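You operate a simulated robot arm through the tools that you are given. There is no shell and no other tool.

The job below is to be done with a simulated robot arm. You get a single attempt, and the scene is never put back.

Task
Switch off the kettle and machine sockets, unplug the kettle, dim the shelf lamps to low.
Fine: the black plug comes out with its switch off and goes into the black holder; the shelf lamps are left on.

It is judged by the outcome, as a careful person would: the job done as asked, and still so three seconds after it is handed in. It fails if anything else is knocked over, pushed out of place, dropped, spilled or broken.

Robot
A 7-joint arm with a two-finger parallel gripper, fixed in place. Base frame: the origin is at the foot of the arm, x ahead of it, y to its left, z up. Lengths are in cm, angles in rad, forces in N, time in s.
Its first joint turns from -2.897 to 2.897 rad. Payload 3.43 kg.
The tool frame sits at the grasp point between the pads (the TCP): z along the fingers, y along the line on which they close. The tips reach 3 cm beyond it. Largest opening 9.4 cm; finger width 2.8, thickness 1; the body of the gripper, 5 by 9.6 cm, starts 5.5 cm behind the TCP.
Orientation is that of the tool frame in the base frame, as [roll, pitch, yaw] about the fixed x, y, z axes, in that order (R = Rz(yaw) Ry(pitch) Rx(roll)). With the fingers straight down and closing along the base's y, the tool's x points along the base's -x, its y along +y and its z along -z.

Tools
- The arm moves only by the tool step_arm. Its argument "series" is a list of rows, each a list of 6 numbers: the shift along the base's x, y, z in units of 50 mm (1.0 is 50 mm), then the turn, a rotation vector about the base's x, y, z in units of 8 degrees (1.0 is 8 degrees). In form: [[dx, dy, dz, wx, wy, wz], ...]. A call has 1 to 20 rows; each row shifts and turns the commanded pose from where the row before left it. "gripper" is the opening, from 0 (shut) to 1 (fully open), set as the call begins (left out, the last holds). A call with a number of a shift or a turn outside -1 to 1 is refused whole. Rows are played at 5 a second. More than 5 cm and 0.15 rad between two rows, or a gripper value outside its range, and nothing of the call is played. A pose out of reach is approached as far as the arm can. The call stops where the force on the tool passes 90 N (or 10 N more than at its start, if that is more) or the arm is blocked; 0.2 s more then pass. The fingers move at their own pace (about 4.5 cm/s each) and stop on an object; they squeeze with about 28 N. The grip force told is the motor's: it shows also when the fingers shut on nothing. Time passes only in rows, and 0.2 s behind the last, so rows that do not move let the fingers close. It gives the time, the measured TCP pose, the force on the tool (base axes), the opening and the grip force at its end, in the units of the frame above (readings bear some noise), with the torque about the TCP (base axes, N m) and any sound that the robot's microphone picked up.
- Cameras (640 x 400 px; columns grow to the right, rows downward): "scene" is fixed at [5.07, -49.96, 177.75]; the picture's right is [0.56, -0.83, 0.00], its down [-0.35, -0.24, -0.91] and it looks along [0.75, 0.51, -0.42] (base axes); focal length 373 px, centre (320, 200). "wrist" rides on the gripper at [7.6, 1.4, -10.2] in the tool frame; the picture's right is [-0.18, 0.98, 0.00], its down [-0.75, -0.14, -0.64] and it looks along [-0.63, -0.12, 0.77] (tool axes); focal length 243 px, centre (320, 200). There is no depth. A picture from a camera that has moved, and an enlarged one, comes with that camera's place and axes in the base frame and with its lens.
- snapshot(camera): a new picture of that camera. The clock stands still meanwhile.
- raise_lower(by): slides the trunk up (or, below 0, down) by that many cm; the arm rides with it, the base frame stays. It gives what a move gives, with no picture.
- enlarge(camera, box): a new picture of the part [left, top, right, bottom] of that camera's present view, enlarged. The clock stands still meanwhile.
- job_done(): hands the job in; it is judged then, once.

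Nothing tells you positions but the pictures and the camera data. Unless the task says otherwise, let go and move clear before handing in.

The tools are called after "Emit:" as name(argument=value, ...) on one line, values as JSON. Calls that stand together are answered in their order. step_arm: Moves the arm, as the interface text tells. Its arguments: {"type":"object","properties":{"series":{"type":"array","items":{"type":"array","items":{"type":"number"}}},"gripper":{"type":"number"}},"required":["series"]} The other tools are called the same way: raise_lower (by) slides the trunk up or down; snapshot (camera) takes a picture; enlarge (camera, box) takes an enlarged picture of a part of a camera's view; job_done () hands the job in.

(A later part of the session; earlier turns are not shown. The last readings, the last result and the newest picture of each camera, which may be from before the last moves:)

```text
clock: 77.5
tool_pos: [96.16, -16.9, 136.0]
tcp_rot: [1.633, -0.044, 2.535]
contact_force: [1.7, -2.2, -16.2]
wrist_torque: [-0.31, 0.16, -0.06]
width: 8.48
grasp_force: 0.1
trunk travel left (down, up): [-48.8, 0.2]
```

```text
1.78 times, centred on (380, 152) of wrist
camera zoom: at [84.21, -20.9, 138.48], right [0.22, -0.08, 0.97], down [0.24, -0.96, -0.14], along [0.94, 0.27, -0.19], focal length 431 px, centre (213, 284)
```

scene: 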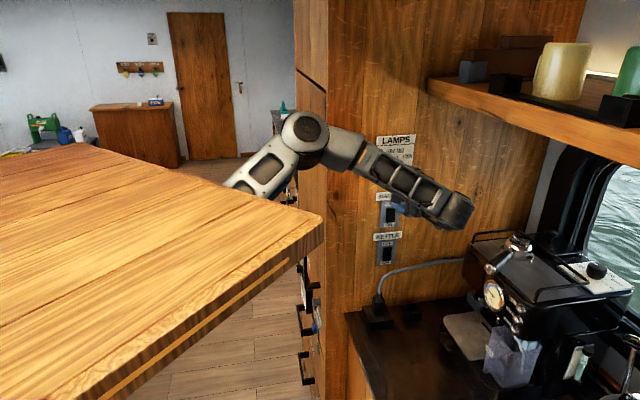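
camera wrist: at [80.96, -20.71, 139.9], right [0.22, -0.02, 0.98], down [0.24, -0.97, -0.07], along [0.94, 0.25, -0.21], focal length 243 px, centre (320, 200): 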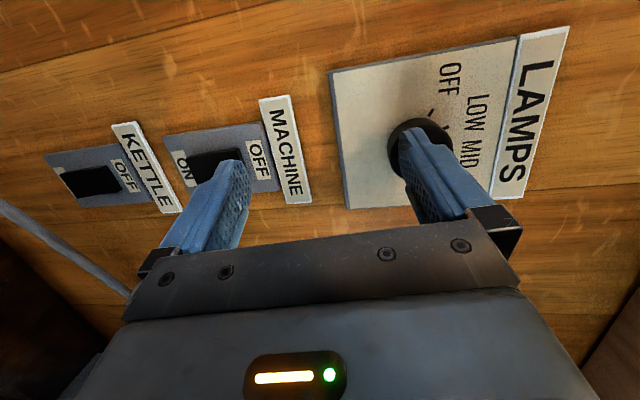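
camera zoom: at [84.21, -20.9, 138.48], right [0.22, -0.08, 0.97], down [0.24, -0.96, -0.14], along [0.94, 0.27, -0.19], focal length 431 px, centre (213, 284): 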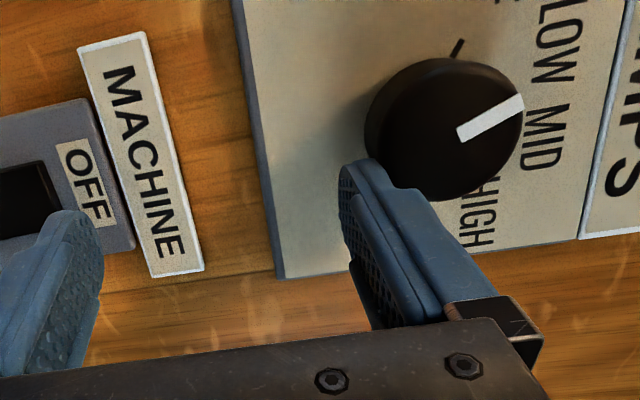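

The pointer now looks about at LOW. I'll lower the finger off the knob, back away, and check the angle.

Emit:
step_arm(series=[[0, 0, -0.05, 0, 0, 0], [0, 0, -0.05, 0, 0, 0], [0, 0, -0.05, 0, 0, 0], [0, 0, -0.05, 0, 0, 0], [-0.06, -0.06, -0.02, 0, 0, 0], [-0.06, -0.06, 0, 0, 0, 0], [-0.06, -0.06, 0, 0, 0, 0], [-0.06, -0.06, 0, 0, 0, 0], [-0.06, -0.06, 0, 0, 0, 0], [-0.06, -0.06, 0, 0, 0, 0], [-0.06, -0.06, 0, 0, 0, 0], [-0.06, -0.06, 0, 0, 0, 0]])

Emit:
snapshot(camera="wrist")

Emit:
enlarge(camera="wrist", box=[320, 0, 560, 160])

Emit:
enlarge(camera="scene", box=[340, 110, 460, 190])

```text
clock: 80.1
tool_pos: [93.63, -19.21, 135.02]
tcp_rot: [1.63, -0.043, 2.536]
contact_force: [-0.2, 0.0, -0.1]
wrist_torque: [0.03, 0.02, 0.0]
width: 9.39
grasp_force: 0.1
trunk travel left (down, up): [-48.8, 0.2]
```

```text
taken
camera wrist: at [81.76, -23.29, 137.47], right [0.22, -0.08, 0.97], down [0.25, -0.96, -0.14], along [0.94, 0.27, -0.19], focal length 243 px, centre (320, 200)
```

wrist: 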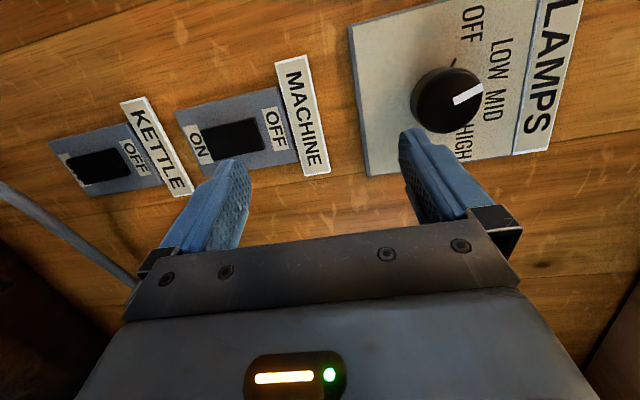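

```text
2.50 times, centred on (440, 80) of wrist
camera zoom: at [81.76, -23.29, 137.47], right [0.22, -0.08, 0.97], down [0.25, -0.96, -0.14], along [0.94, 0.27, -0.19], focal length 606 px, centre (20, 500)
```

zoom: 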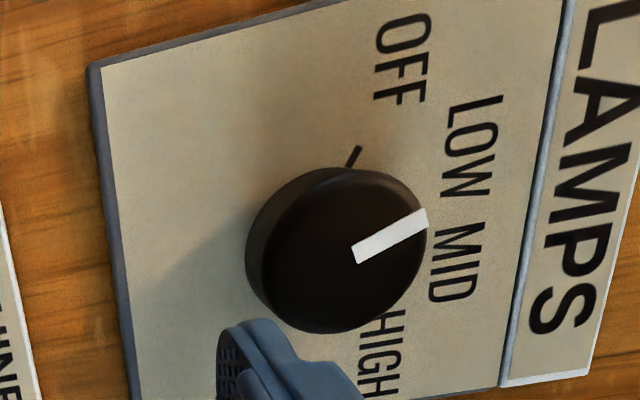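

```text
5.00 times, centred on (400, 150) of scene
camera zoom: at [5.07, -49.96, 177.75], right [0.56, -0.83, 0.0], down [-0.35, -0.24, -0.91], along [0.75, 0.51, -0.42], focal length 1866 px, centre (-80, 450)
```

zoom: 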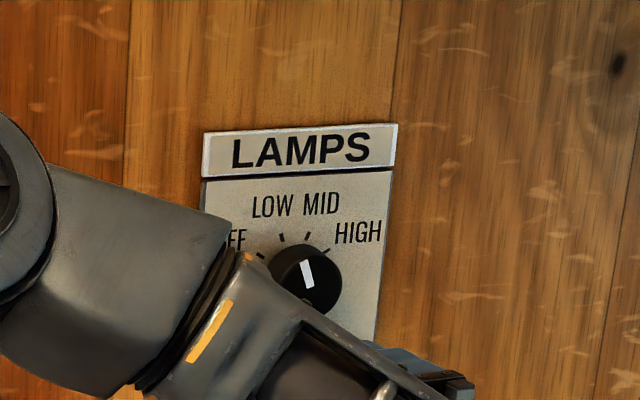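

The pointer lines up with the LOW tick. I'll check the shelf lamps' glow and the switches.

Emit:
enlarge(camera="scene", box=[400, 0, 640, 160])

Emit:
enlarge(camera="scene", box=[370, 130, 430, 180])

Emit:
snapshot(camera="scene")

```text
2.50 times, centred on (520, 80) of scene
camera zoom: at [5.07, -49.96, 177.75], right [0.56, -0.83, 0.0], down [-0.35, -0.24, -0.91], along [0.75, 0.51, -0.42], focal length 933 px, centre (-180, 500)
```

zoom: 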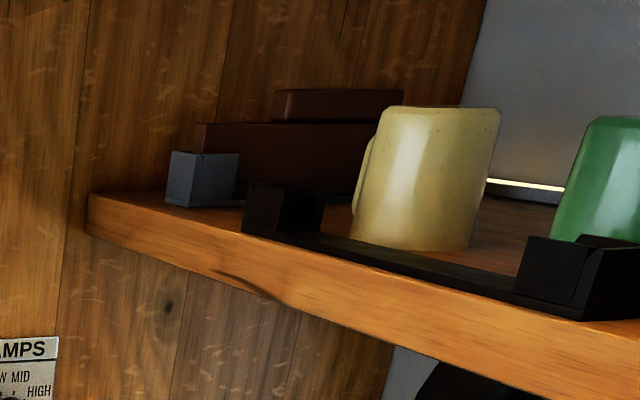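

```text
8.00 times, centred on (400, 155) of scene
camera zoom: at [5.07, -49.96, 177.75], right [0.56, -0.83, 0.0], down [-0.35, -0.24, -0.91], along [0.75, 0.51, -0.42], focal length 2985 px, centre (-320, 560)
```

zoom: 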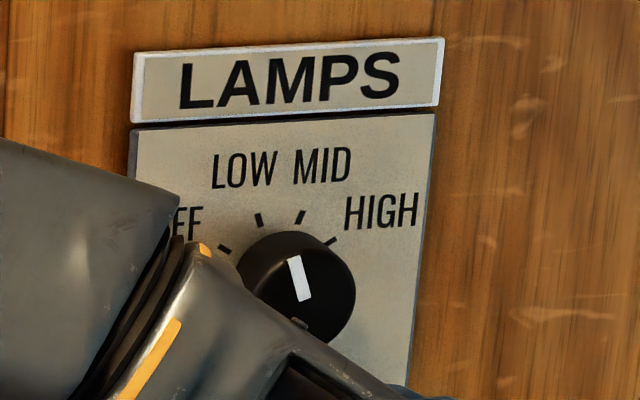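

```text
taken
```

scene: 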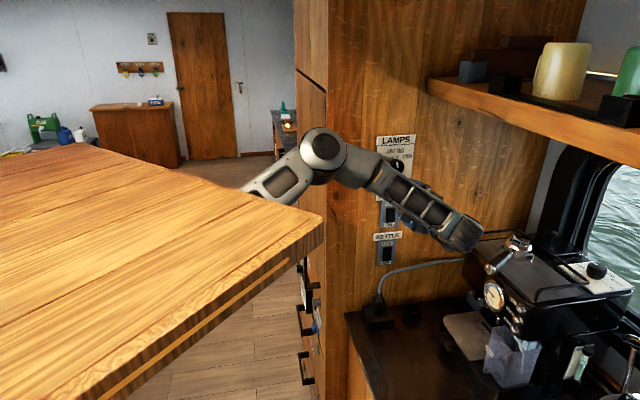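

The lamps are dimmer but still lit, with the pointer at LOW. Next is the plug: I'll lower the trunk, back off slightly, and roll the hand so the camera is on top and the fingers close sideways.

Emit:
raise_lower(by=-10)

Emit:
step_arm(series=[[-0.06, -0.06, 0, 0, 0, 0], [-0.06, -0.06, 0, 0, 0, 0], [-0.06, -0.06, 0, 0, 0, 0], [-0.06, -0.06, 0, 0, 0, 0], [-0.06, -0.06, 0, 0, 0, 0], [-0.06, -0.06, 0, 0, 0, 0], [0, 0, 0, 0.25, 0.35, -0.1], [0, 0, 0, 0.25, 0.35, -0.1], [0, 0, 0, 0.25, 0.35, -0.1], [0, 0, 0, 0.25, 0.35, -0.1], [0, 0, 0, 0.25, 0.35, -0.1], [0, 0, 0, 0.25, 0.35, -0.1]], gripper=0.6)

Emit:
snapshot(camera="scene")

Emit:
snapshot(camera="wrist")

```text
clock: 81.4
tool_pos: [93.79, -19.37, 124.97]
tcp_rot: [1.632, -0.044, 2.535]
contact_force: [0.7, 0.6, -0.4]
wrist_torque: [-0.01, 0.0, -0.04]
width: 9.4
grasp_force: 0.1
trunk travel left (down, up): [-38.8, 10.2]
```

```text
clock: 84.0
tool_pos: [91.83, -21.08, 124.97]
tcp_rot: [1.642, -0.405, 2.449]
contact_force: [0.3, -0.4, -0.1]
wrist_torque: [-0.05, -0.01, 0.01]
width: 5.64
grasp_force: 0.0
trunk travel left (down, up): [-38.8, 10.2]
```

```text
taken
```

scene: 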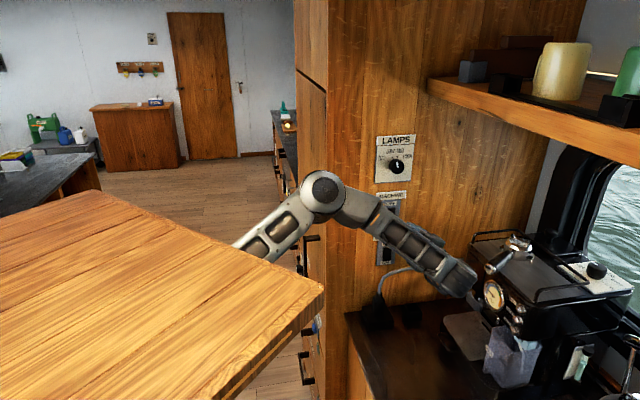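

```text
taken
camera wrist: at [80.72, -24.9, 130.08], right [0.47, -0.3, 0.83], down [0.09, -0.92, -0.38], along [0.88, 0.25, -0.41], focal length 243 px, centre (320, 200)
```

wrist: 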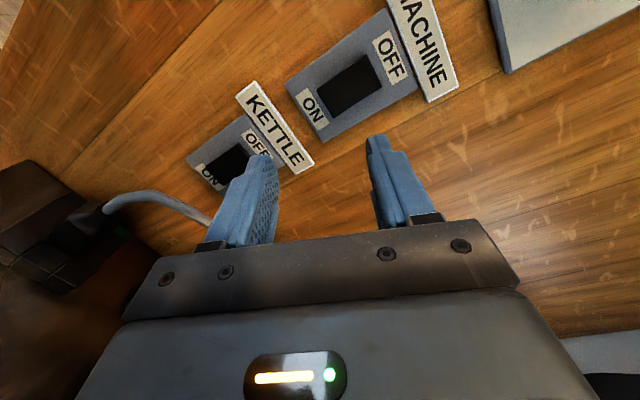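

Rolling is smooth. I'll continue to camera-up.

Emit:
step_arm(series=[[0, 0, 0, 0.336, 0.4, -0.04], [0, 0, 0, 0.336, 0.4, -0.04], [0, 0, 0, 0.336, 0.4, -0.04], [0, 0, 0, 0.336, 0.4, -0.04], [0, 0, 0, 0.336, 0.4, -0.04], [0, 0, 0, 0.336, 0.4, -0.04], [0, 0, 0, 0.336, 0.4, -0.04], [0, 0, 0, 0.336, 0.4, -0.04], [0, 0, 0, 0.336, 0.4, -0.04], [0, 0, 0, 0.336, 0.4, -0.04], [0, 0, 0, 0.336, 0.4, -0.04], [0, 0, 0, 0.336, 0.4, -0.04], [0, 0, 0, 0.336, 0.4, -0.04], [0, 0, 0, 0.336, 0.4, -0.04], [0, 0, 0, 0.336, 0.4, -0.04]])

Emit:
snapshot(camera="scene")

Emit:
snapshot(camera="wrist")

```text
clock: 87.2
tool_pos: [91.9, -21.07, 125.06]
tcp_rot: [2.111, -1.489, 1.909]
contact_force: [-0.3, 0.2, 0.0]
wrist_torque: [-0.01, -0.02, 0.01]
width: 5.63
grasp_force: 0.1
trunk travel left (down, up): [-38.8, 10.2]
```

```text
taken
```

scene: 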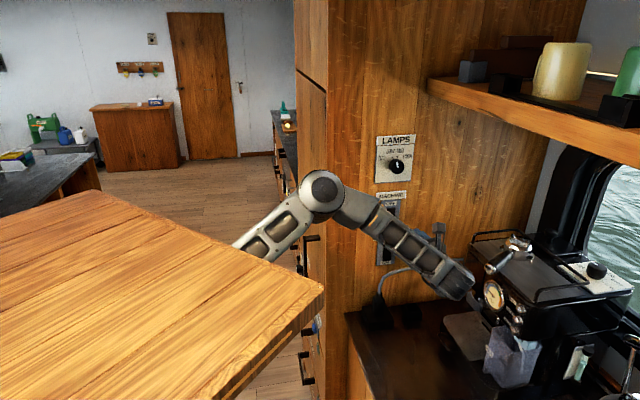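

```text
taken
camera wrist: at [86.24, -29.23, 133.21], right [0.76, -0.64, -0.12], down [-0.5, -0.46, -0.73], along [0.42, 0.62, -0.67], focal length 243 px, centre (320, 200)
```

wrist: 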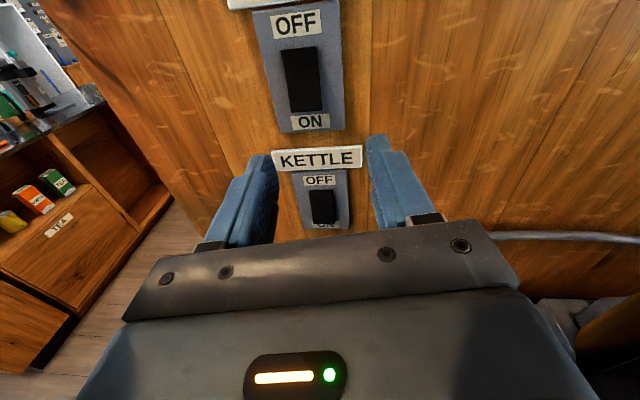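

The camera is now on top with an upright view. I'll tilt the tool about 35° downward and square it to the wall, ready for the plug.

Emit:
step_arm(series=[[0, 0, 0, -0.282, 0.235, -0.055], [0, 0, 0, -0.282, 0.235, -0.055], [0, 0, 0, -0.282, 0.235, -0.055], [0, 0, 0, -0.282, 0.235, -0.055], [0, 0, 0, -0.282, 0.235, -0.055], [0, 0, 0, -0.282, 0.235, -0.055], [0, 0, 0, -0.282, 0.235, -0.055], [0, 0, 0, -0.282, 0.235, -0.055], [0, 0, 0, -0.282, 0.235, -0.055], [0, 0, 0, -0.282, 0.235, -0.055], [0, 0, 0, -0.282, 0.235, -0.055], [0, 0, 0, -0.282, 0.235, -0.055]])

Emit:
snapshot(camera="scene")

Emit:
snapshot(camera="wrist")

```text
clock: 89.8
tool_pos: [91.87, -21.05, 124.92]
tcp_rot: [3.008, -0.908, 0.94]
contact_force: [-0.7, -0.1, 0.0]
wrist_torque: [0.03, 0.0, -0.01]
width: 5.65
grasp_force: 0.0
trunk travel left (down, up): [-38.8, 10.2]
```

```text
taken
```

scene: 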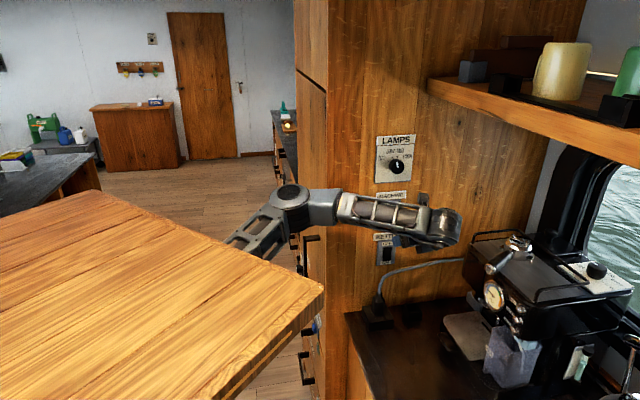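

```text
taken
camera wrist: at [89.91, -23.89, 137.46], right [0.66, -0.75, -0.06], down [-0.74, -0.63, -0.21], along [0.12, 0.19, -0.97], focal length 243 px, centre (320, 200)
```

wrist: 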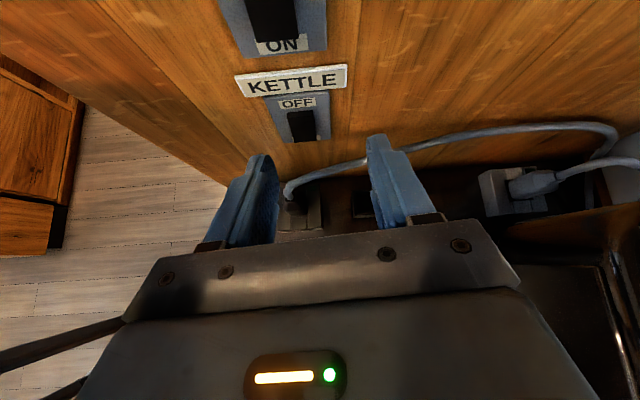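

The camera looks straight down on the plug, the black holder to its right, and a separate grey plug farther right. I'll zoom in to locate the plug and holder precisely.

Emit:
enlarge(camera="wrist", box=[250, 130, 410, 230])

Emit:
enlarge(camera="scene", box=[340, 250, 480, 350])

Emit:
enlarge(camera="wrist", box=[440, 90, 640, 230])

```text
4.00 times, centred on (330, 180) of wrist
camera zoom: at [89.91, -23.89, 137.46], right [0.66, -0.75, -0.06], down [-0.74, -0.63, -0.21], along [0.12, 0.19, -0.97], focal length 970 px, centre (280, 280)
```

zoom: 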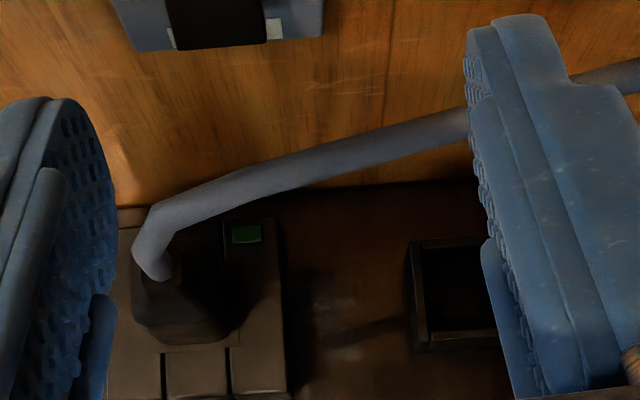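

```text
4.00 times, centred on (410, 300) of scene
camera zoom: at [5.07, -49.96, 177.75], right [0.56, -0.83, 0.0], down [-0.35, -0.24, -0.91], along [0.75, 0.51, -0.42], focal length 1493 px, centre (-40, -200)
```

zoom: 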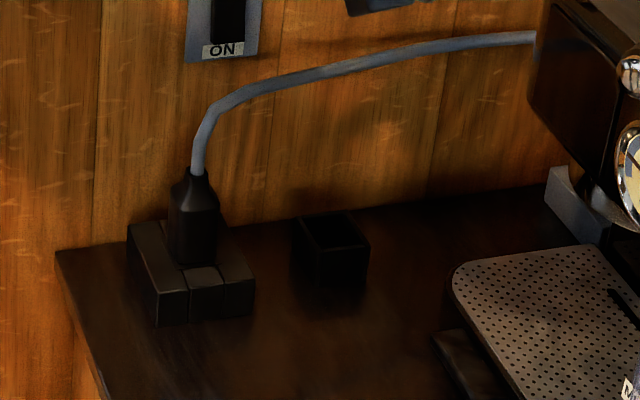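

```text
2.86 times, centred on (540, 160) of wrist
camera zoom: at [89.91, -23.89, 137.46], right [0.66, -0.75, -0.06], down [-0.74, -0.63, -0.21], along [0.12, 0.19, -0.97], focal length 693 px, centre (-309, 314)
```

zoom: 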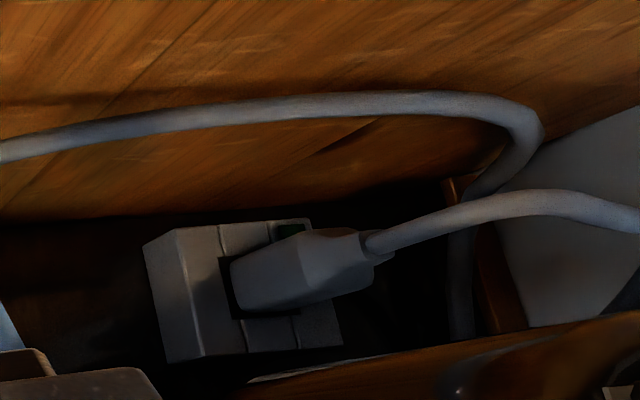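

The plug neck is near (91.3,-13.3,102) and the holder centre near (100,-21.8) with its rim at about z 95.6. I'll shift left to line up with the plug, lower the trunk part-way and look again.

Emit:
step_arm(series=[[-0.099, 0.067, 0, 0, 0, 0], [-0.099, 0.067, 0, 0, 0, 0], [-0.099, 0.067, 0, 0, 0, 0], [-0.099, 0.067, 0, 0, 0, 0], [-0.099, 0.067, 0, 0, 0, 0], [-0.099, 0.067, 0, 0, 0, 0], [-0.099, 0.067, 0, 0, 0, 0], [-0.099, 0.067, 0, 0, 0, 0], [-0.099, 0.067, 0, 0, 0, 0], [-0.099, 0.067, 0, 0, 0, 0]])

Emit:
raise_lower(by=-14)

Emit:
snapshot(camera="wrist")

Emit:
snapshot(camera="scene")

Emit:
enlarge(camera="wrist", box=[220, 80, 480, 240])

```text
clock: 92.0
tool_pos: [86.88, -17.61, 124.99]
tcp_rot: [3.008, -0.909, 0.941]
contact_force: [-0.7, 0.4, 0.4]
wrist_torque: [-0.02, -0.03, -0.01]
width: 5.64
grasp_force: 0.0
trunk travel left (down, up): [-38.8, 10.2]
```

```text
clock: 93.7
tool_pos: [86.81, -17.61, 110.92]
tcp_rot: [3.009, -0.907, 0.94]
contact_force: [-0.3, -0.7, -0.5]
wrist_torque: [0.02, 0.0, -0.01]
width: 5.66
grasp_force: 0.0
trunk travel left (down, up): [-24.8, 24.2]
```

```text
taken
camera wrist: at [84.87, -20.47, 123.51], right [0.66, -0.75, -0.06], down [-0.74, -0.63, -0.21], along [0.12, 0.19, -0.97], focal length 243 px, centre (320, 200)
```

wrist: 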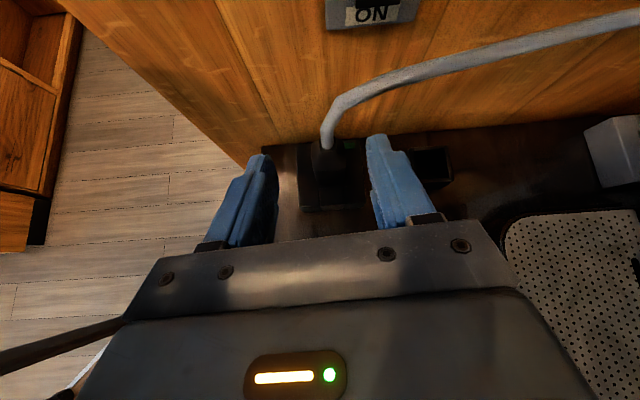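

```text
taken
```

scene: 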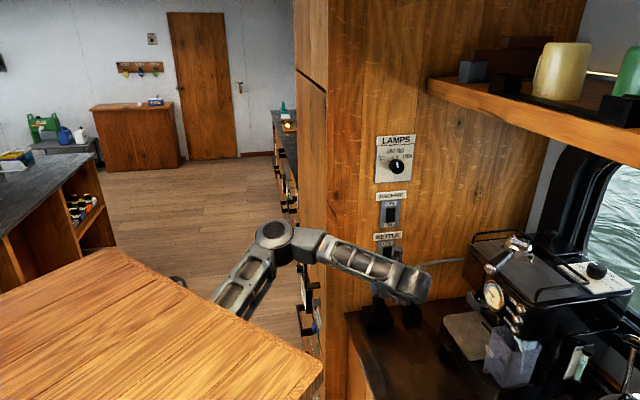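

```text
2.46 times, centred on (350, 160) of wrist
camera zoom: at [84.87, -20.47, 123.51], right [0.66, -0.75, -0.06], down [-0.74, -0.63, -0.21], along [0.12, 0.19, -0.97], focal length 597 px, centre (246, 298)
```

zoom: 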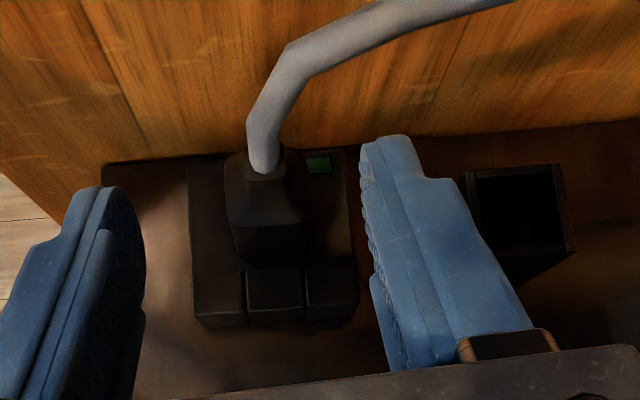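

Refined: the plug is centred at about w 74.25 (91.6,-13.5), 3.4 cm wide, and the holder centre is about 12.1 cm to its right at the same distance from the wall. I'll level the hand, centre on the plug and go down beside it, in front of the plug.

Emit:
step_arm(series=[[0.02, -0.02, 0, 0.141, 0.137, -0.151], [0.02, -0.02, 0, 0.141, 0.137, -0.151], [0.02, -0.02, 0, 0.141, 0.137, -0.151], [0, 0, 0, 0, 0, 0]])

Emit:
raise_lower(by=-9.6)

Emit:
snapshot(camera="wrist")

Emit:
snapshot(camera="scene")

Emit:
enlarge(camera="wrist", box=[220, 40, 480, 240])

Emit:
enlarge(camera="scene", box=[340, 250, 480, 350])

```text
clock: 94.7
tool_pos: [87.25, -17.94, 111.07]
tcp_rot: [3.141, -0.913, 0.769]
contact_force: [0.2, -0.1, 0.6]
wrist_torque: [-0.01, 0.0, 0.05]
width: 5.63
grasp_force: 0.0
trunk travel left (down, up): [-24.8, 24.2]
```

```text
clock: 96.0
tool_pos: [87.27, -18.07, 101.41]
tcp_rot: [-3.14, -0.914, 0.769]
contact_force: [-0.2, 0.2, 0.4]
wrist_torque: [0.03, -0.01, -0.03]
width: 5.64
grasp_force: 0.0
trunk travel left (down, up): [-15.2, 33.8]
```

```text
taken
camera wrist: at [85.71, -21.4, 113.83], right [0.6, -0.78, -0.15], down [-0.79, -0.57, -0.21], along [0.08, 0.24, -0.97], focal length 243 px, centre (320, 200)
```

wrist: 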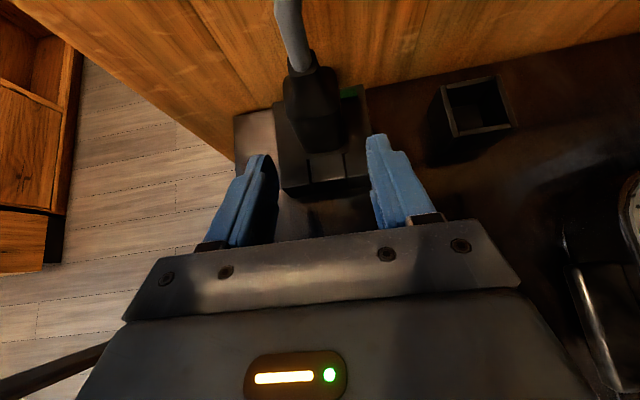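

```text
taken
```

scene: 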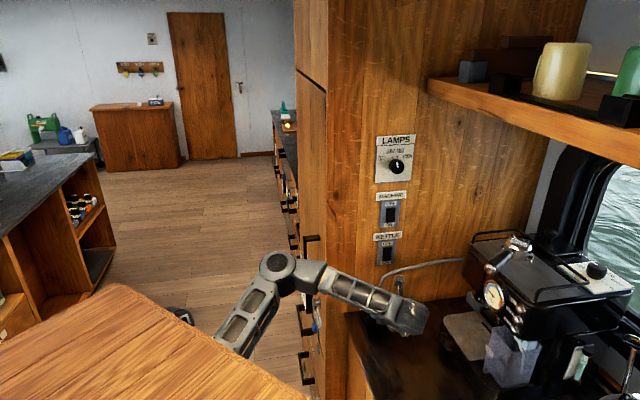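

```text
2.00 times, centred on (350, 140) of wrist
camera zoom: at [85.71, -21.4, 113.83], right [0.6, -0.78, -0.15], down [-0.79, -0.57, -0.21], along [0.08, 0.24, -0.97], focal length 485 px, centre (260, 320)
```

zoom: 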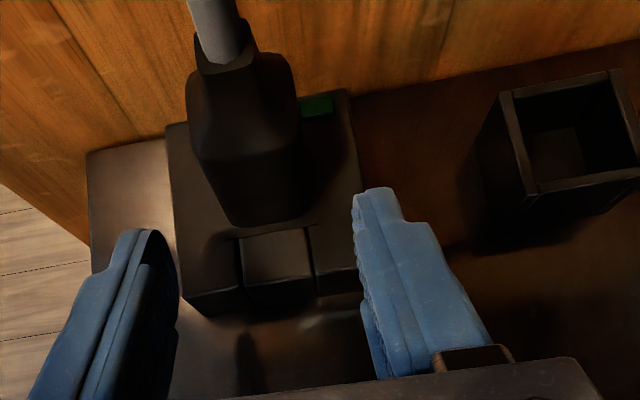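

```text
4.00 times, centred on (410, 300) of scene
camera zoom: at [5.07, -49.96, 177.75], right [0.56, -0.83, 0.0], down [-0.35, -0.24, -0.91], along [0.75, 0.51, -0.42], focal length 1493 px, centre (-40, -200)
```

zoom: 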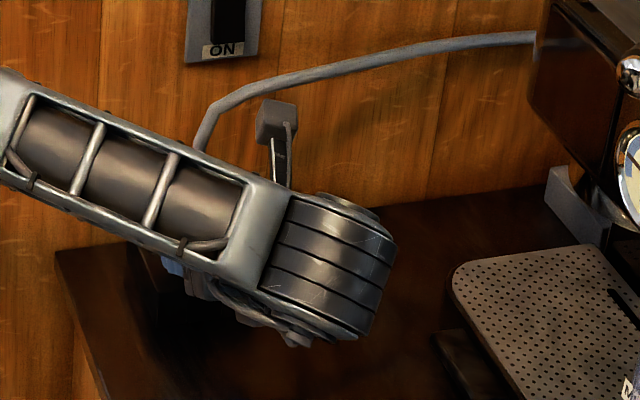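

I'm centred on the plug and in front of it. I'll move in with the fingers straddling the plug's upper body.

Emit:
step_arm(series=[[0.054, 0.054, 0, 0, 0, 0], [0.054, 0.054, 0, 0, 0, 0], [0.054, 0.054, 0, 0, 0, 0], [0.054, 0.054, 0, 0, 0, 0], [0.054, 0.054, 0, 0, 0, 0], [0.054, 0.054, 0, 0, 0, 0], [0.054, 0.054, 0, 0, 0, 0], [0.054, 0.054, 0, 0, 0, 0]])

Emit:
enlarge(camera="wrist", box=[220, 40, 480, 240])

Emit:
enlarge(camera="scene", box=[340, 250, 480, 350])

```text
clock: 97.8
tool_pos: [89.48, -15.71, 101.44]
tcp_rot: [3.139, -0.915, 0.773]
contact_force: [1.5, 1.0, -0.3]
wrist_torque: [0.04, 0.0, 0.03]
width: 5.64
grasp_force: 0.1
trunk travel left (down, up): [-15.2, 33.8]
```

```text
2.00 times, centred on (350, 140) of wrist
camera zoom: at [87.89, -19.22, 113.86], right [0.6, -0.78, -0.14], down [-0.79, -0.57, -0.21], along [0.08, 0.24, -0.97], focal length 485 px, centre (260, 320)
```

zoom: 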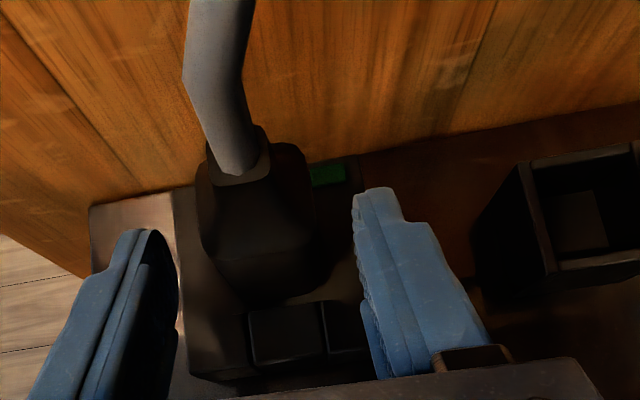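

```text
4.00 times, centred on (410, 300) of scene
camera zoom: at [5.07, -49.96, 177.75], right [0.56, -0.83, 0.0], down [-0.35, -0.24, -0.91], along [0.75, 0.51, -0.42], focal length 1493 px, centre (-40, -200)
```

zoom: 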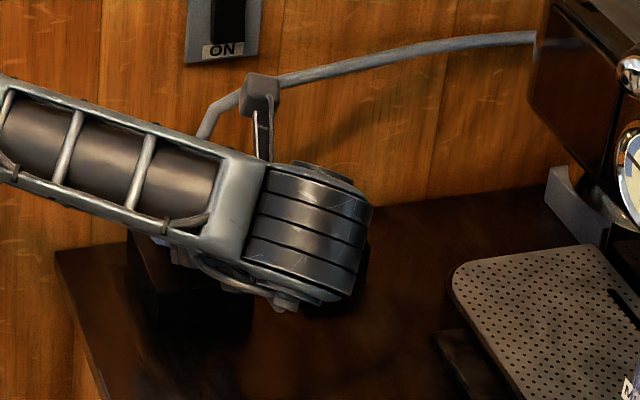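

Nearly there. I'll go another 1.5 cm forward.

Emit:
step_arm(series=[[0.05, 0.052, 0, 0, 0, 0], [0.05, 0.052, 0, 0, 0, 0], [0.05, 0.052, 0, 0, 0, 0], [0.05, 0.052, 0, 0, 0, 0], [0, 0, 0, 0, 0, 0]])

Emit:
enlarge(camera="wrist", box=[220, 40, 480, 240])

```text
clock: 99.0
tool_pos: [90.39, -14.8, 101.44]
tcp_rot: [3.139, -0.913, 0.772]
contact_force: [-1.5, -1.0, 0.5]
wrist_torque: [0.0, 0.0, 0.02]
width: 5.65
grasp_force: 0.1
trunk travel left (down, up): [-15.2, 33.8]
```

```text
2.00 times, centred on (350, 140) of wrist
camera zoom: at [88.87, -18.18, 113.84], right [0.6, -0.78, -0.15], down [-0.79, -0.57, -0.21], along [0.08, 0.24, -0.97], focal length 485 px, centre (260, 320)
```

zoom: 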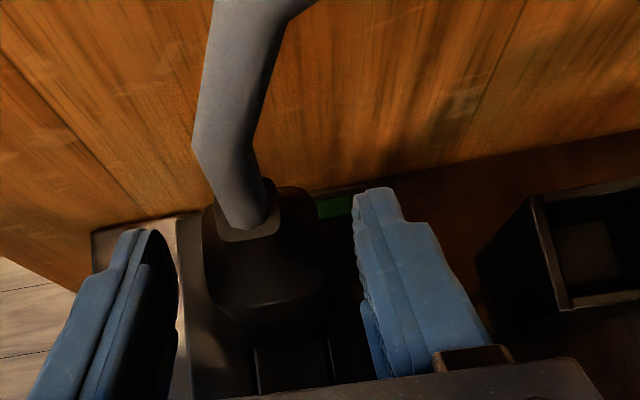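

The fingertips straddle the plug's upper body. I'll lower slightly for a fuller grip and close.

Emit:
step_arm(series=[[-0.03, 0.03, -0.04, 0, 0, 0], [0, 0, -0.04, 0, 0, 0], [0, 0, 0, 0, 0, 0]])

Emit:
step_arm(series=[[0, 0, 0, 0, 0, 0], [0, 0, 0, 0, 0, 0], [0, 0, 0, 0, 0, 0], [0, 0, 0, 0, 0, 0], [0, 0, 0, 0, 0, 0]], gripper=0)

Emit:
enlarge(camera="wrist", box=[220, 40, 480, 240])

```text
clock: 99.8
tool_pos: [90.24, -14.61, 101.01]
tcp_rot: [-3.141, -0.915, 0.77]
contact_force: [-0.2, 0.6, -0.6]
wrist_torque: [-0.03, 0.03, 0.03]
width: 5.63
grasp_force: 0.0
trunk travel left (down, up): [-15.2, 33.8]
```

```text
clock: 101.0
tool_pos: [90.2, -14.65, 100.98]
tcp_rot: [3.141, -0.915, 0.772]
contact_force: [7.3, -6.8, -0.7]
wrist_torque: [-0.48, -0.43, -0.02]
width: 3.39
grasp_force: 27.7
trunk travel left (down, up): [-15.2, 33.8]
```

```text
2.00 times, centred on (350, 140) of wrist
camera zoom: at [88.75, -18.12, 113.44], right [0.6, -0.78, -0.14], down [-0.79, -0.57, -0.21], along [0.08, 0.24, -0.97], focal length 485 px, centre (260, 320)
```

zoom: 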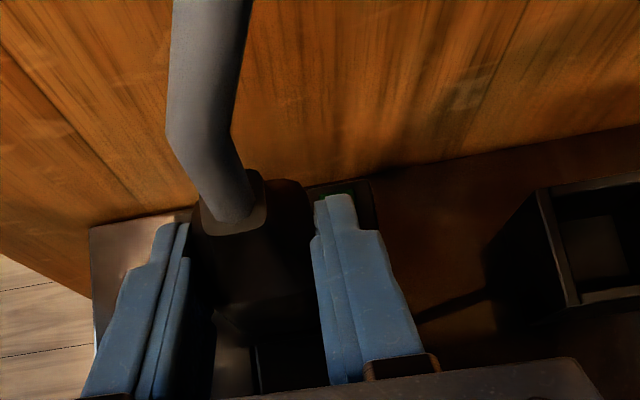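

The plug is gripped at 3.4 cm width. I'll relieve the small side force and pull straight up slowly.

Emit:
step_arm(series=[[0.02, -0.02, 0, 0, 0, 0], [0, 0, 0.04, 0, 0, 0], [0, 0, 0.04, 0, 0, 0], [0, 0, 0.04, 0, 0, 0], [0, 0, 0.04, 0, 0, 0], [0, 0, 0.04, 0, 0, 0], [0, 0, 0, 0, 0, 0]])

Emit:
enlarge(camera="wrist", box=[220, 40, 480, 240])

```text
clock: 102.6
tool_pos: [90.27, -14.76, 101.97]
tcp_rot: [3.141, -0.915, 0.77]
contact_force: [2.4, -1.8, -1.6]
wrist_torque: [-0.12, -0.13, 0.0]
width: 3.35
grasp_force: 27.8
trunk travel left (down, up): [-15.2, 33.8]
```

```text
2.00 times, centred on (350, 140) of wrist
camera zoom: at [88.82, -18.16, 114.45], right [0.6, -0.78, -0.15], down [-0.79, -0.57, -0.21], along [0.08, 0.24, -0.97], focal length 485 px, centre (260, 320)
```

zoom: 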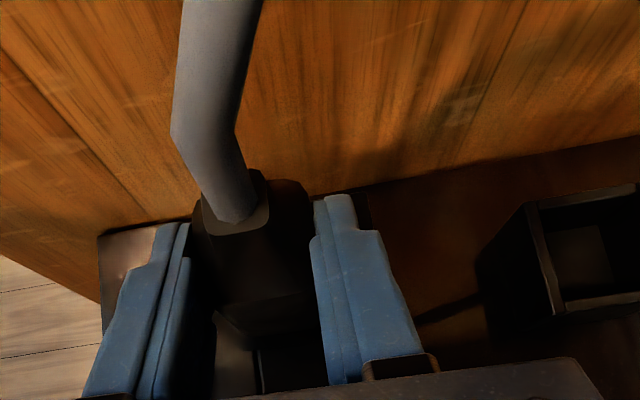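

The plug is coming up with the fingers. I'll continue lifting clear of the socket.

Emit:
step_arm(series=[[0, 0, 0.06, 0, 0, 0], [0, 0, 0.06, 0, 0, 0], [0, 0, 0.06, 0, 0, 0], [0, 0, 0.06, 0, 0, 0], [0, 0, 0.06, 0, 0, 0], [0, 0, 0.06, 0, 0, 0], [0, 0, 0.06, 0, 0, 0], [0, 0, 0.06, 0, 0, 0], [0, 0, 0.06, 0, 0, 0], [0, 0, 0.06, 0, 0, 0], [0, 0, 0, 0, 0, 0]])

Emit:
snapshot(camera="scene")

Emit:
enlarge(camera="scene", box=[340, 250, 480, 350])

Emit:
enlarge(camera="wrist", box=[220, 40, 480, 240])

```text
clock: 105.0
tool_pos: [90.31, -14.73, 105.1]
tcp_rot: [3.14, -0.915, 0.769]
contact_force: [0.1, 0.1, -0.4]
wrist_torque: [0.0, -0.01, -0.04]
width: 3.35
grasp_force: 28.3
trunk travel left (down, up): [-15.2, 33.8]
```

```text
taken
```

scene: 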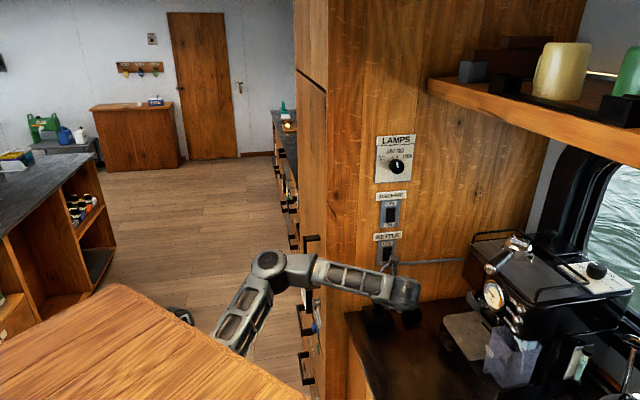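

```text
4.00 times, centred on (410, 300) of scene
camera zoom: at [5.07, -49.96, 177.75], right [0.56, -0.83, 0.0], down [-0.35, -0.24, -0.91], along [0.75, 0.51, -0.42], focal length 1493 px, centre (-40, -200)
```

zoom: 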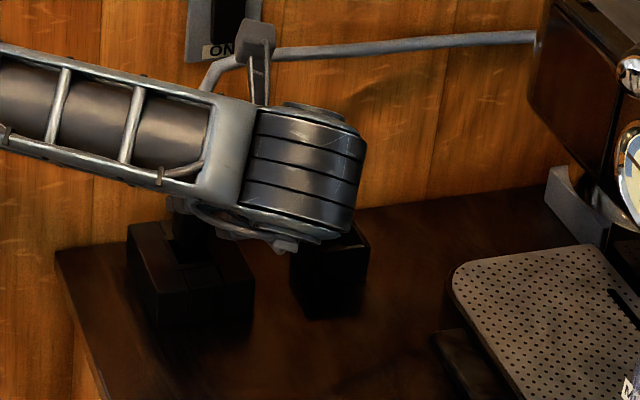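

```text
2.00 times, centred on (350, 140) of wrist
camera zoom: at [88.8, -18.17, 117.43], right [0.6, -0.78, -0.15], down [-0.79, -0.57, -0.2], along [0.08, 0.24, -0.97], focal length 485 px, centre (260, 320)
```

zoom: 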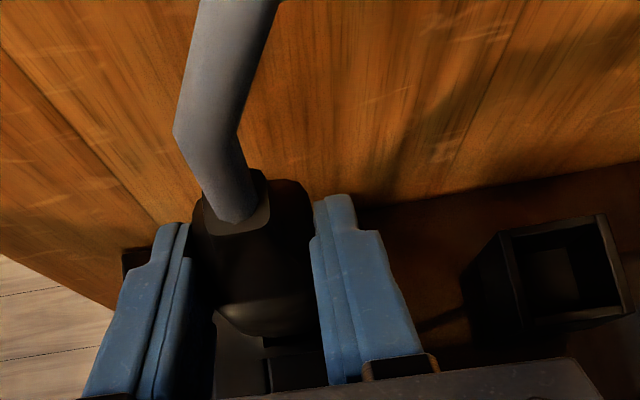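

The plug is out of the socket and held firmly. I'll raise it slightly more and carry it right towards the holder.

Emit:
step_arm(series=[[0, 0, 0.08, 0, 0, 0], [0, 0, 0.08, 0, 0, 0], [0, 0, 0.08, 0, 0, 0], [0.08, -0.08, 0, 0, 0, 0], [0.08, -0.08, 0, 0, 0, 0], [0.08, -0.08, 0, 0, 0, 0], [0.08, -0.08, 0, 0, 0, 0], [0.08, -0.08, 0, 0, 0, 0], [0.08, -0.08, 0, 0, 0, 0], [0.08, -0.08, 0, 0, 0, 0], [0.08, -0.08, 0, 0, 0, 0], [0.08, -0.08, 0, 0, 0, 0], [0.08, -0.08, 0, 0, 0, 0]])

Emit:
snapshot(camera="scene")

Emit:
snapshot(camera="wrist")

```text
clock: 107.8
tool_pos: [94.3, -18.62, 106.31]
tcp_rot: [3.141, -0.915, 0.77]
contact_force: [-0.2, 0.7, -0.6]
wrist_torque: [-0.02, 0.0, 0.04]
width: 3.36
grasp_force: 28.0
trunk travel left (down, up): [-15.2, 33.8]
```

```text
taken
```

scene: 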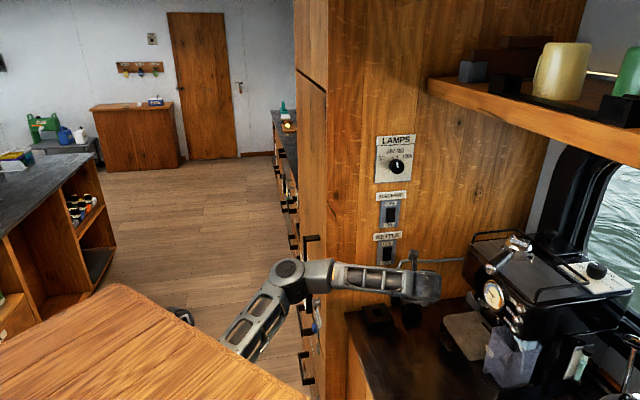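

```text
taken
camera wrist: at [92.81, -22.12, 118.63], right [0.6, -0.78, -0.15], down [-0.79, -0.57, -0.21], along [0.08, 0.24, -0.97], focal length 243 px, centre (320, 200)
```

wrist: 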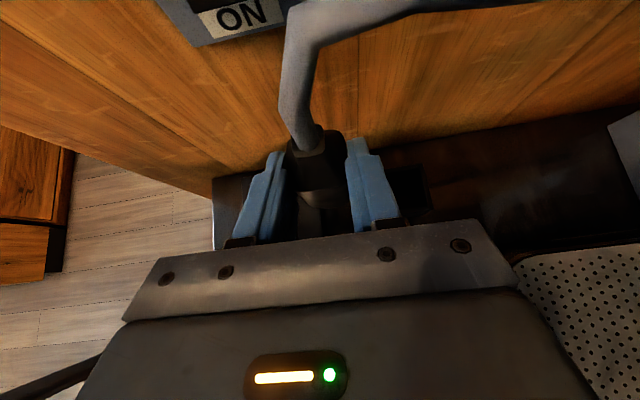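

Halfway there and stable. I'll continue to just above the holder.

Emit:
step_arm(series=[[0.08, -0.08, 0, 0, 0, 0], [0.08, -0.08, 0, 0, 0, 0], [0.08, -0.08, 0, 0, 0, 0], [0.08, -0.08, 0, 0, 0, 0], [0.08, -0.08, 0, 0, 0, 0], [0.08, -0.08, 0, 0, 0, 0], [0.08, -0.08, 0, 0, 0, 0], [0.08, -0.08, 0, 0, 0, 0], [0.08, -0.08, 0, 0, 0, 0], [0.08, -0.08, 0, 0, 0, 0]])

Emit:
snapshot(camera="scene")

Emit:
enlarge(camera="wrist", box=[220, 80, 480, 240])

Emit:
enlarge(camera="scene", box=[360, 250, 500, 350])

```text
clock: 110.0
tool_pos: [98.36, -22.74, 106.27]
tcp_rot: [3.14, -0.914, 0.771]
contact_force: [-0.1, -0.4, -1.4]
wrist_torque: [0.0, 0.0, 0.04]
width: 3.35
grasp_force: 27.5
trunk travel left (down, up): [-15.2, 33.8]
```

```text
taken
```

scene: 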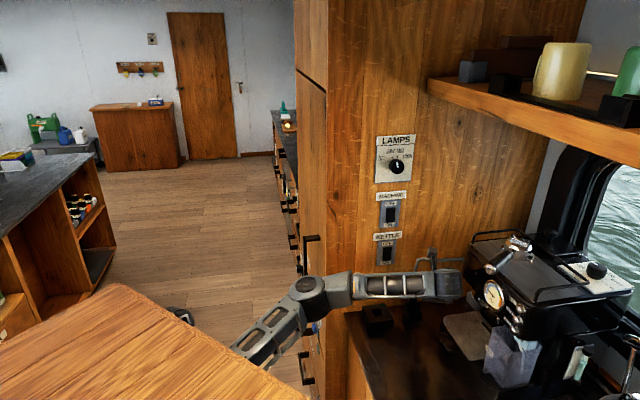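

```text
2.46 times, centred on (350, 160) of wrist
camera zoom: at [96.82, -26.15, 118.6], right [0.6, -0.78, -0.15], down [-0.79, -0.57, -0.21], along [0.08, 0.24, -0.97], focal length 597 px, centre (246, 298)
```

zoom: 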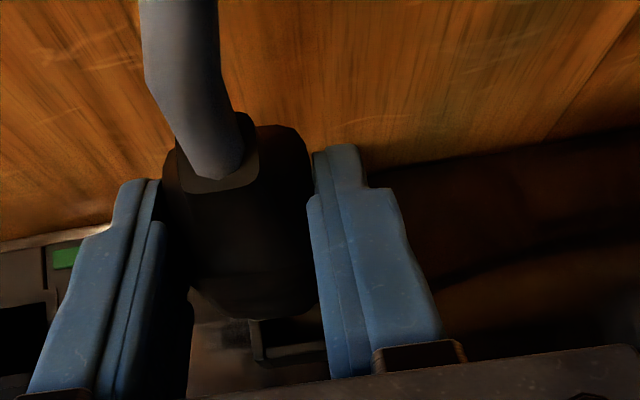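

```text
4.00 times, centred on (430, 300) of scene
camera zoom: at [5.07, -49.96, 177.75], right [0.56, -0.83, 0.0], down [-0.35, -0.24, -0.91], along [0.75, 0.51, -0.42], focal length 1493 px, centre (-120, -200)
```

zoom: 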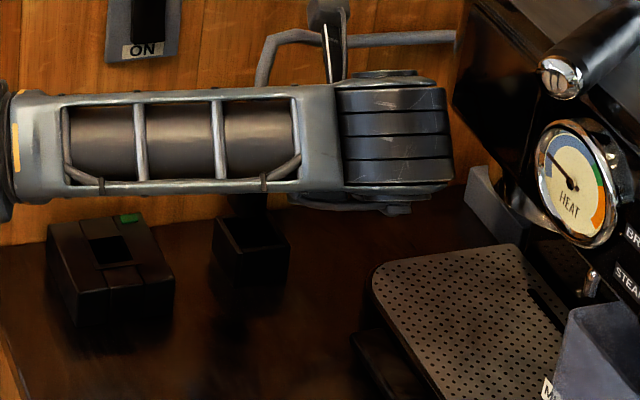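

The empty socket shows on the left, and the plug hangs just above the holder. I'll zoom further to compare the plug with the holder opening.

Emit:
enlarge(camera="scene", box=[400, 285, 450, 325])

Emit:
enlarge(camera="wrist", box=[270, 160, 390, 235])

```text
10.00 times, centred on (425, 305) of scene
camera zoom: at [5.07, -49.96, 177.75], right [0.56, -0.83, 0.0], down [-0.35, -0.24, -0.91], along [0.75, 0.51, -0.42], focal length 3732 px, centre (-730, -850)
```

zoom: 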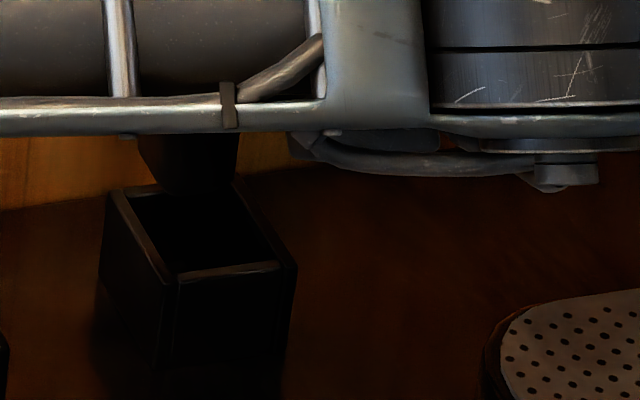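

```text
5.33 times, centred on (330, 198) of wrist
camera zoom: at [96.82, -26.15, 118.6], right [0.6, -0.78, -0.15], down [-0.79, -0.57, -0.21], along [0.08, 0.24, -0.97], focal length 1294 px, centre (267, 213)
```

zoom: 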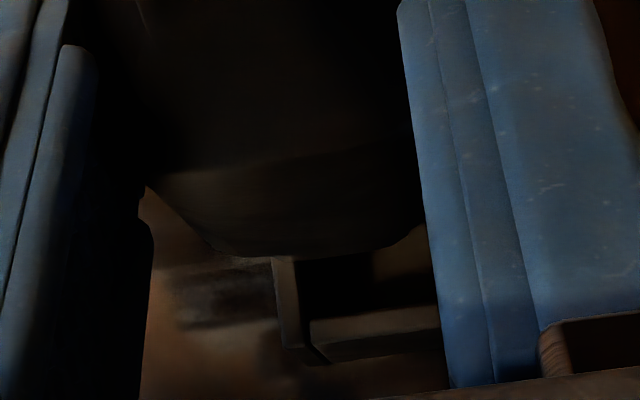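

The holder centre is about 0.6 cm further right than the plug. I'll shift that, then recheck from the scene view before lowering.

Emit:
step_arm(series=[[0.022, -0.022, 0, 0, 0, 0], [0.022, -0.022, 0, 0, 0, 0], [0.022, -0.022, 0, 0, 0, 0], [0.022, -0.022, 0, 0, 0, 0], [0, 0, -0.06, 0, 0, 0], [0, 0, -0.06, 0, 0, 0], [0, 0, -0.06, 0, 0, 0], [0, 0, -0.06, 0, 0, 0], [0, 0, 0, 0, 0, 0]])

Emit:
enlarge(camera="scene", box=[400, 285, 450, 325])

Emit:
enlarge(camera="wrist", box=[270, 140, 390, 235])

```text
clock: 112.0
tool_pos: [98.75, -23.11, 104.97]
tcp_rot: [-3.141, -0.915, 0.772]
contact_force: [0.3, -0.2, -0.4]
wrist_torque: [-0.02, -0.02, 0.03]
width: 3.31
grasp_force: 28.1
trunk travel left (down, up): [-15.2, 33.8]
```

```text
10.00 times, centred on (425, 305) of scene
camera zoom: at [5.07, -49.96, 177.75], right [0.56, -0.83, 0.0], down [-0.35, -0.24, -0.91], along [0.75, 0.51, -0.42], focal length 3732 px, centre (-730, -850)
```

zoom: 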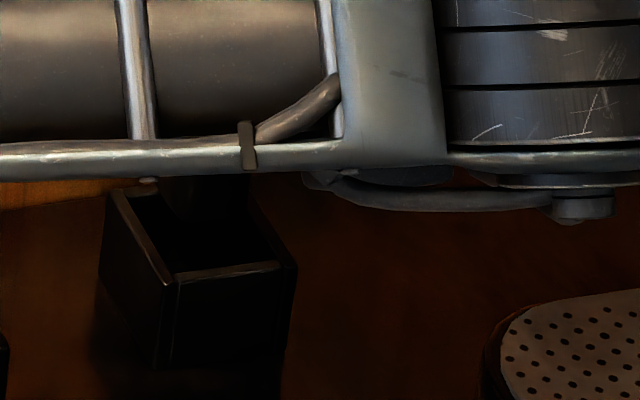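

```text
4.21 times, centred on (330, 188) of wrist
camera zoom: at [97.26, -26.55, 117.42], right [0.6, -0.78, -0.15], down [-0.79, -0.57, -0.21], along [0.08, 0.24, -0.97], focal length 1022 px, centre (278, 253)
```

zoom: 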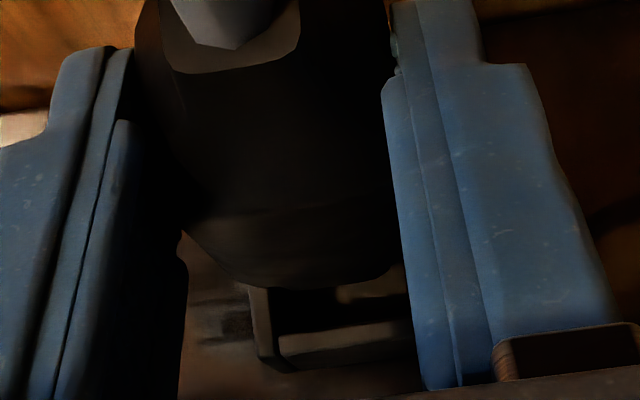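

The plug is centred over the holder to within about a millimetre. I'll lower gently, watching the force.

Emit:
step_arm(series=[[0.01, -0.01, -0.04, 0, 0, 0], [0, 0, -0.04, 0, 0, 0], [0, 0, -0.04, 0, 0, 0], [0, 0, -0.04, 0, 0, 0], [0, 0, -0.04, 0, 0, 0], [0, 0, -0.04, 0, 0, 0]])

Emit:
enlarge(camera="wrist", box=[270, 140, 390, 235])

```text
clock: 113.4
tool_pos: [98.74, -23.33, 103.86]
tcp_rot: [3.14, -0.914, 0.772]
contact_force: [-0.3, 0.0, -0.4]
wrist_torque: [-0.03, 0.0, -0.02]
width: 3.34
grasp_force: 27.8
trunk travel left (down, up): [-15.2, 33.8]
```

```text
4.21 times, centred on (330, 188) of wrist
camera zoom: at [97.33, -26.65, 116.22], right [0.6, -0.78, -0.15], down [-0.79, -0.57, -0.21], along [0.08, 0.24, -0.97], focal length 1022 px, centre (278, 253)
```

zoom: 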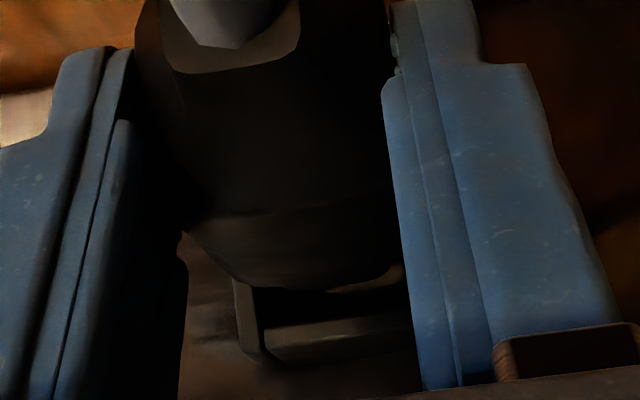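

No contact so far. I'll continue down in small steps.

Emit:
step_arm(series=[[0.005, 0.01, -0.04, 0, 0, 0], [0, 0, -0.04, 0, 0, 0], [0, 0, -0.04, 0, 0, 0], [0, 0, -0.04, 0, 0, 0]])

Emit:
enlarge(camera="wrist", box=[270, 140, 390, 235])

```text
clock: 114.4
tool_pos: [98.82, -23.08, 103.0]
tcp_rot: [-3.141, -0.917, 0.773]
contact_force: [-0.7, -0.6, -1.8]
wrist_torque: [-0.04, 0.02, 0.0]
width: 3.34
grasp_force: 27.9
trunk travel left (down, up): [-15.2, 33.8]
```

```text
4.21 times, centred on (330, 188) of wrist
camera zoom: at [97.36, -26.56, 115.39], right [0.6, -0.78, -0.15], down [-0.79, -0.57, -0.2], along [0.08, 0.24, -0.97], focal length 1022 px, centre (278, 253)
```

zoom: 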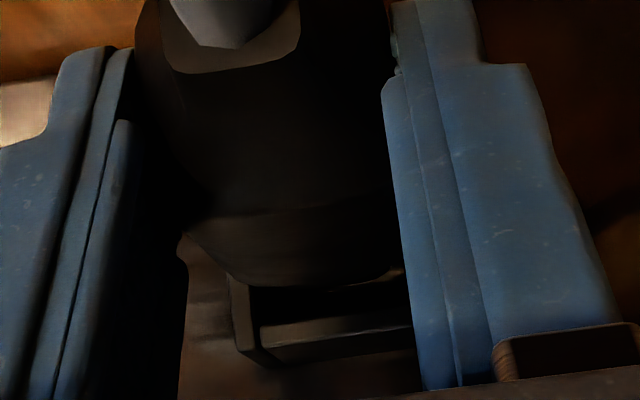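

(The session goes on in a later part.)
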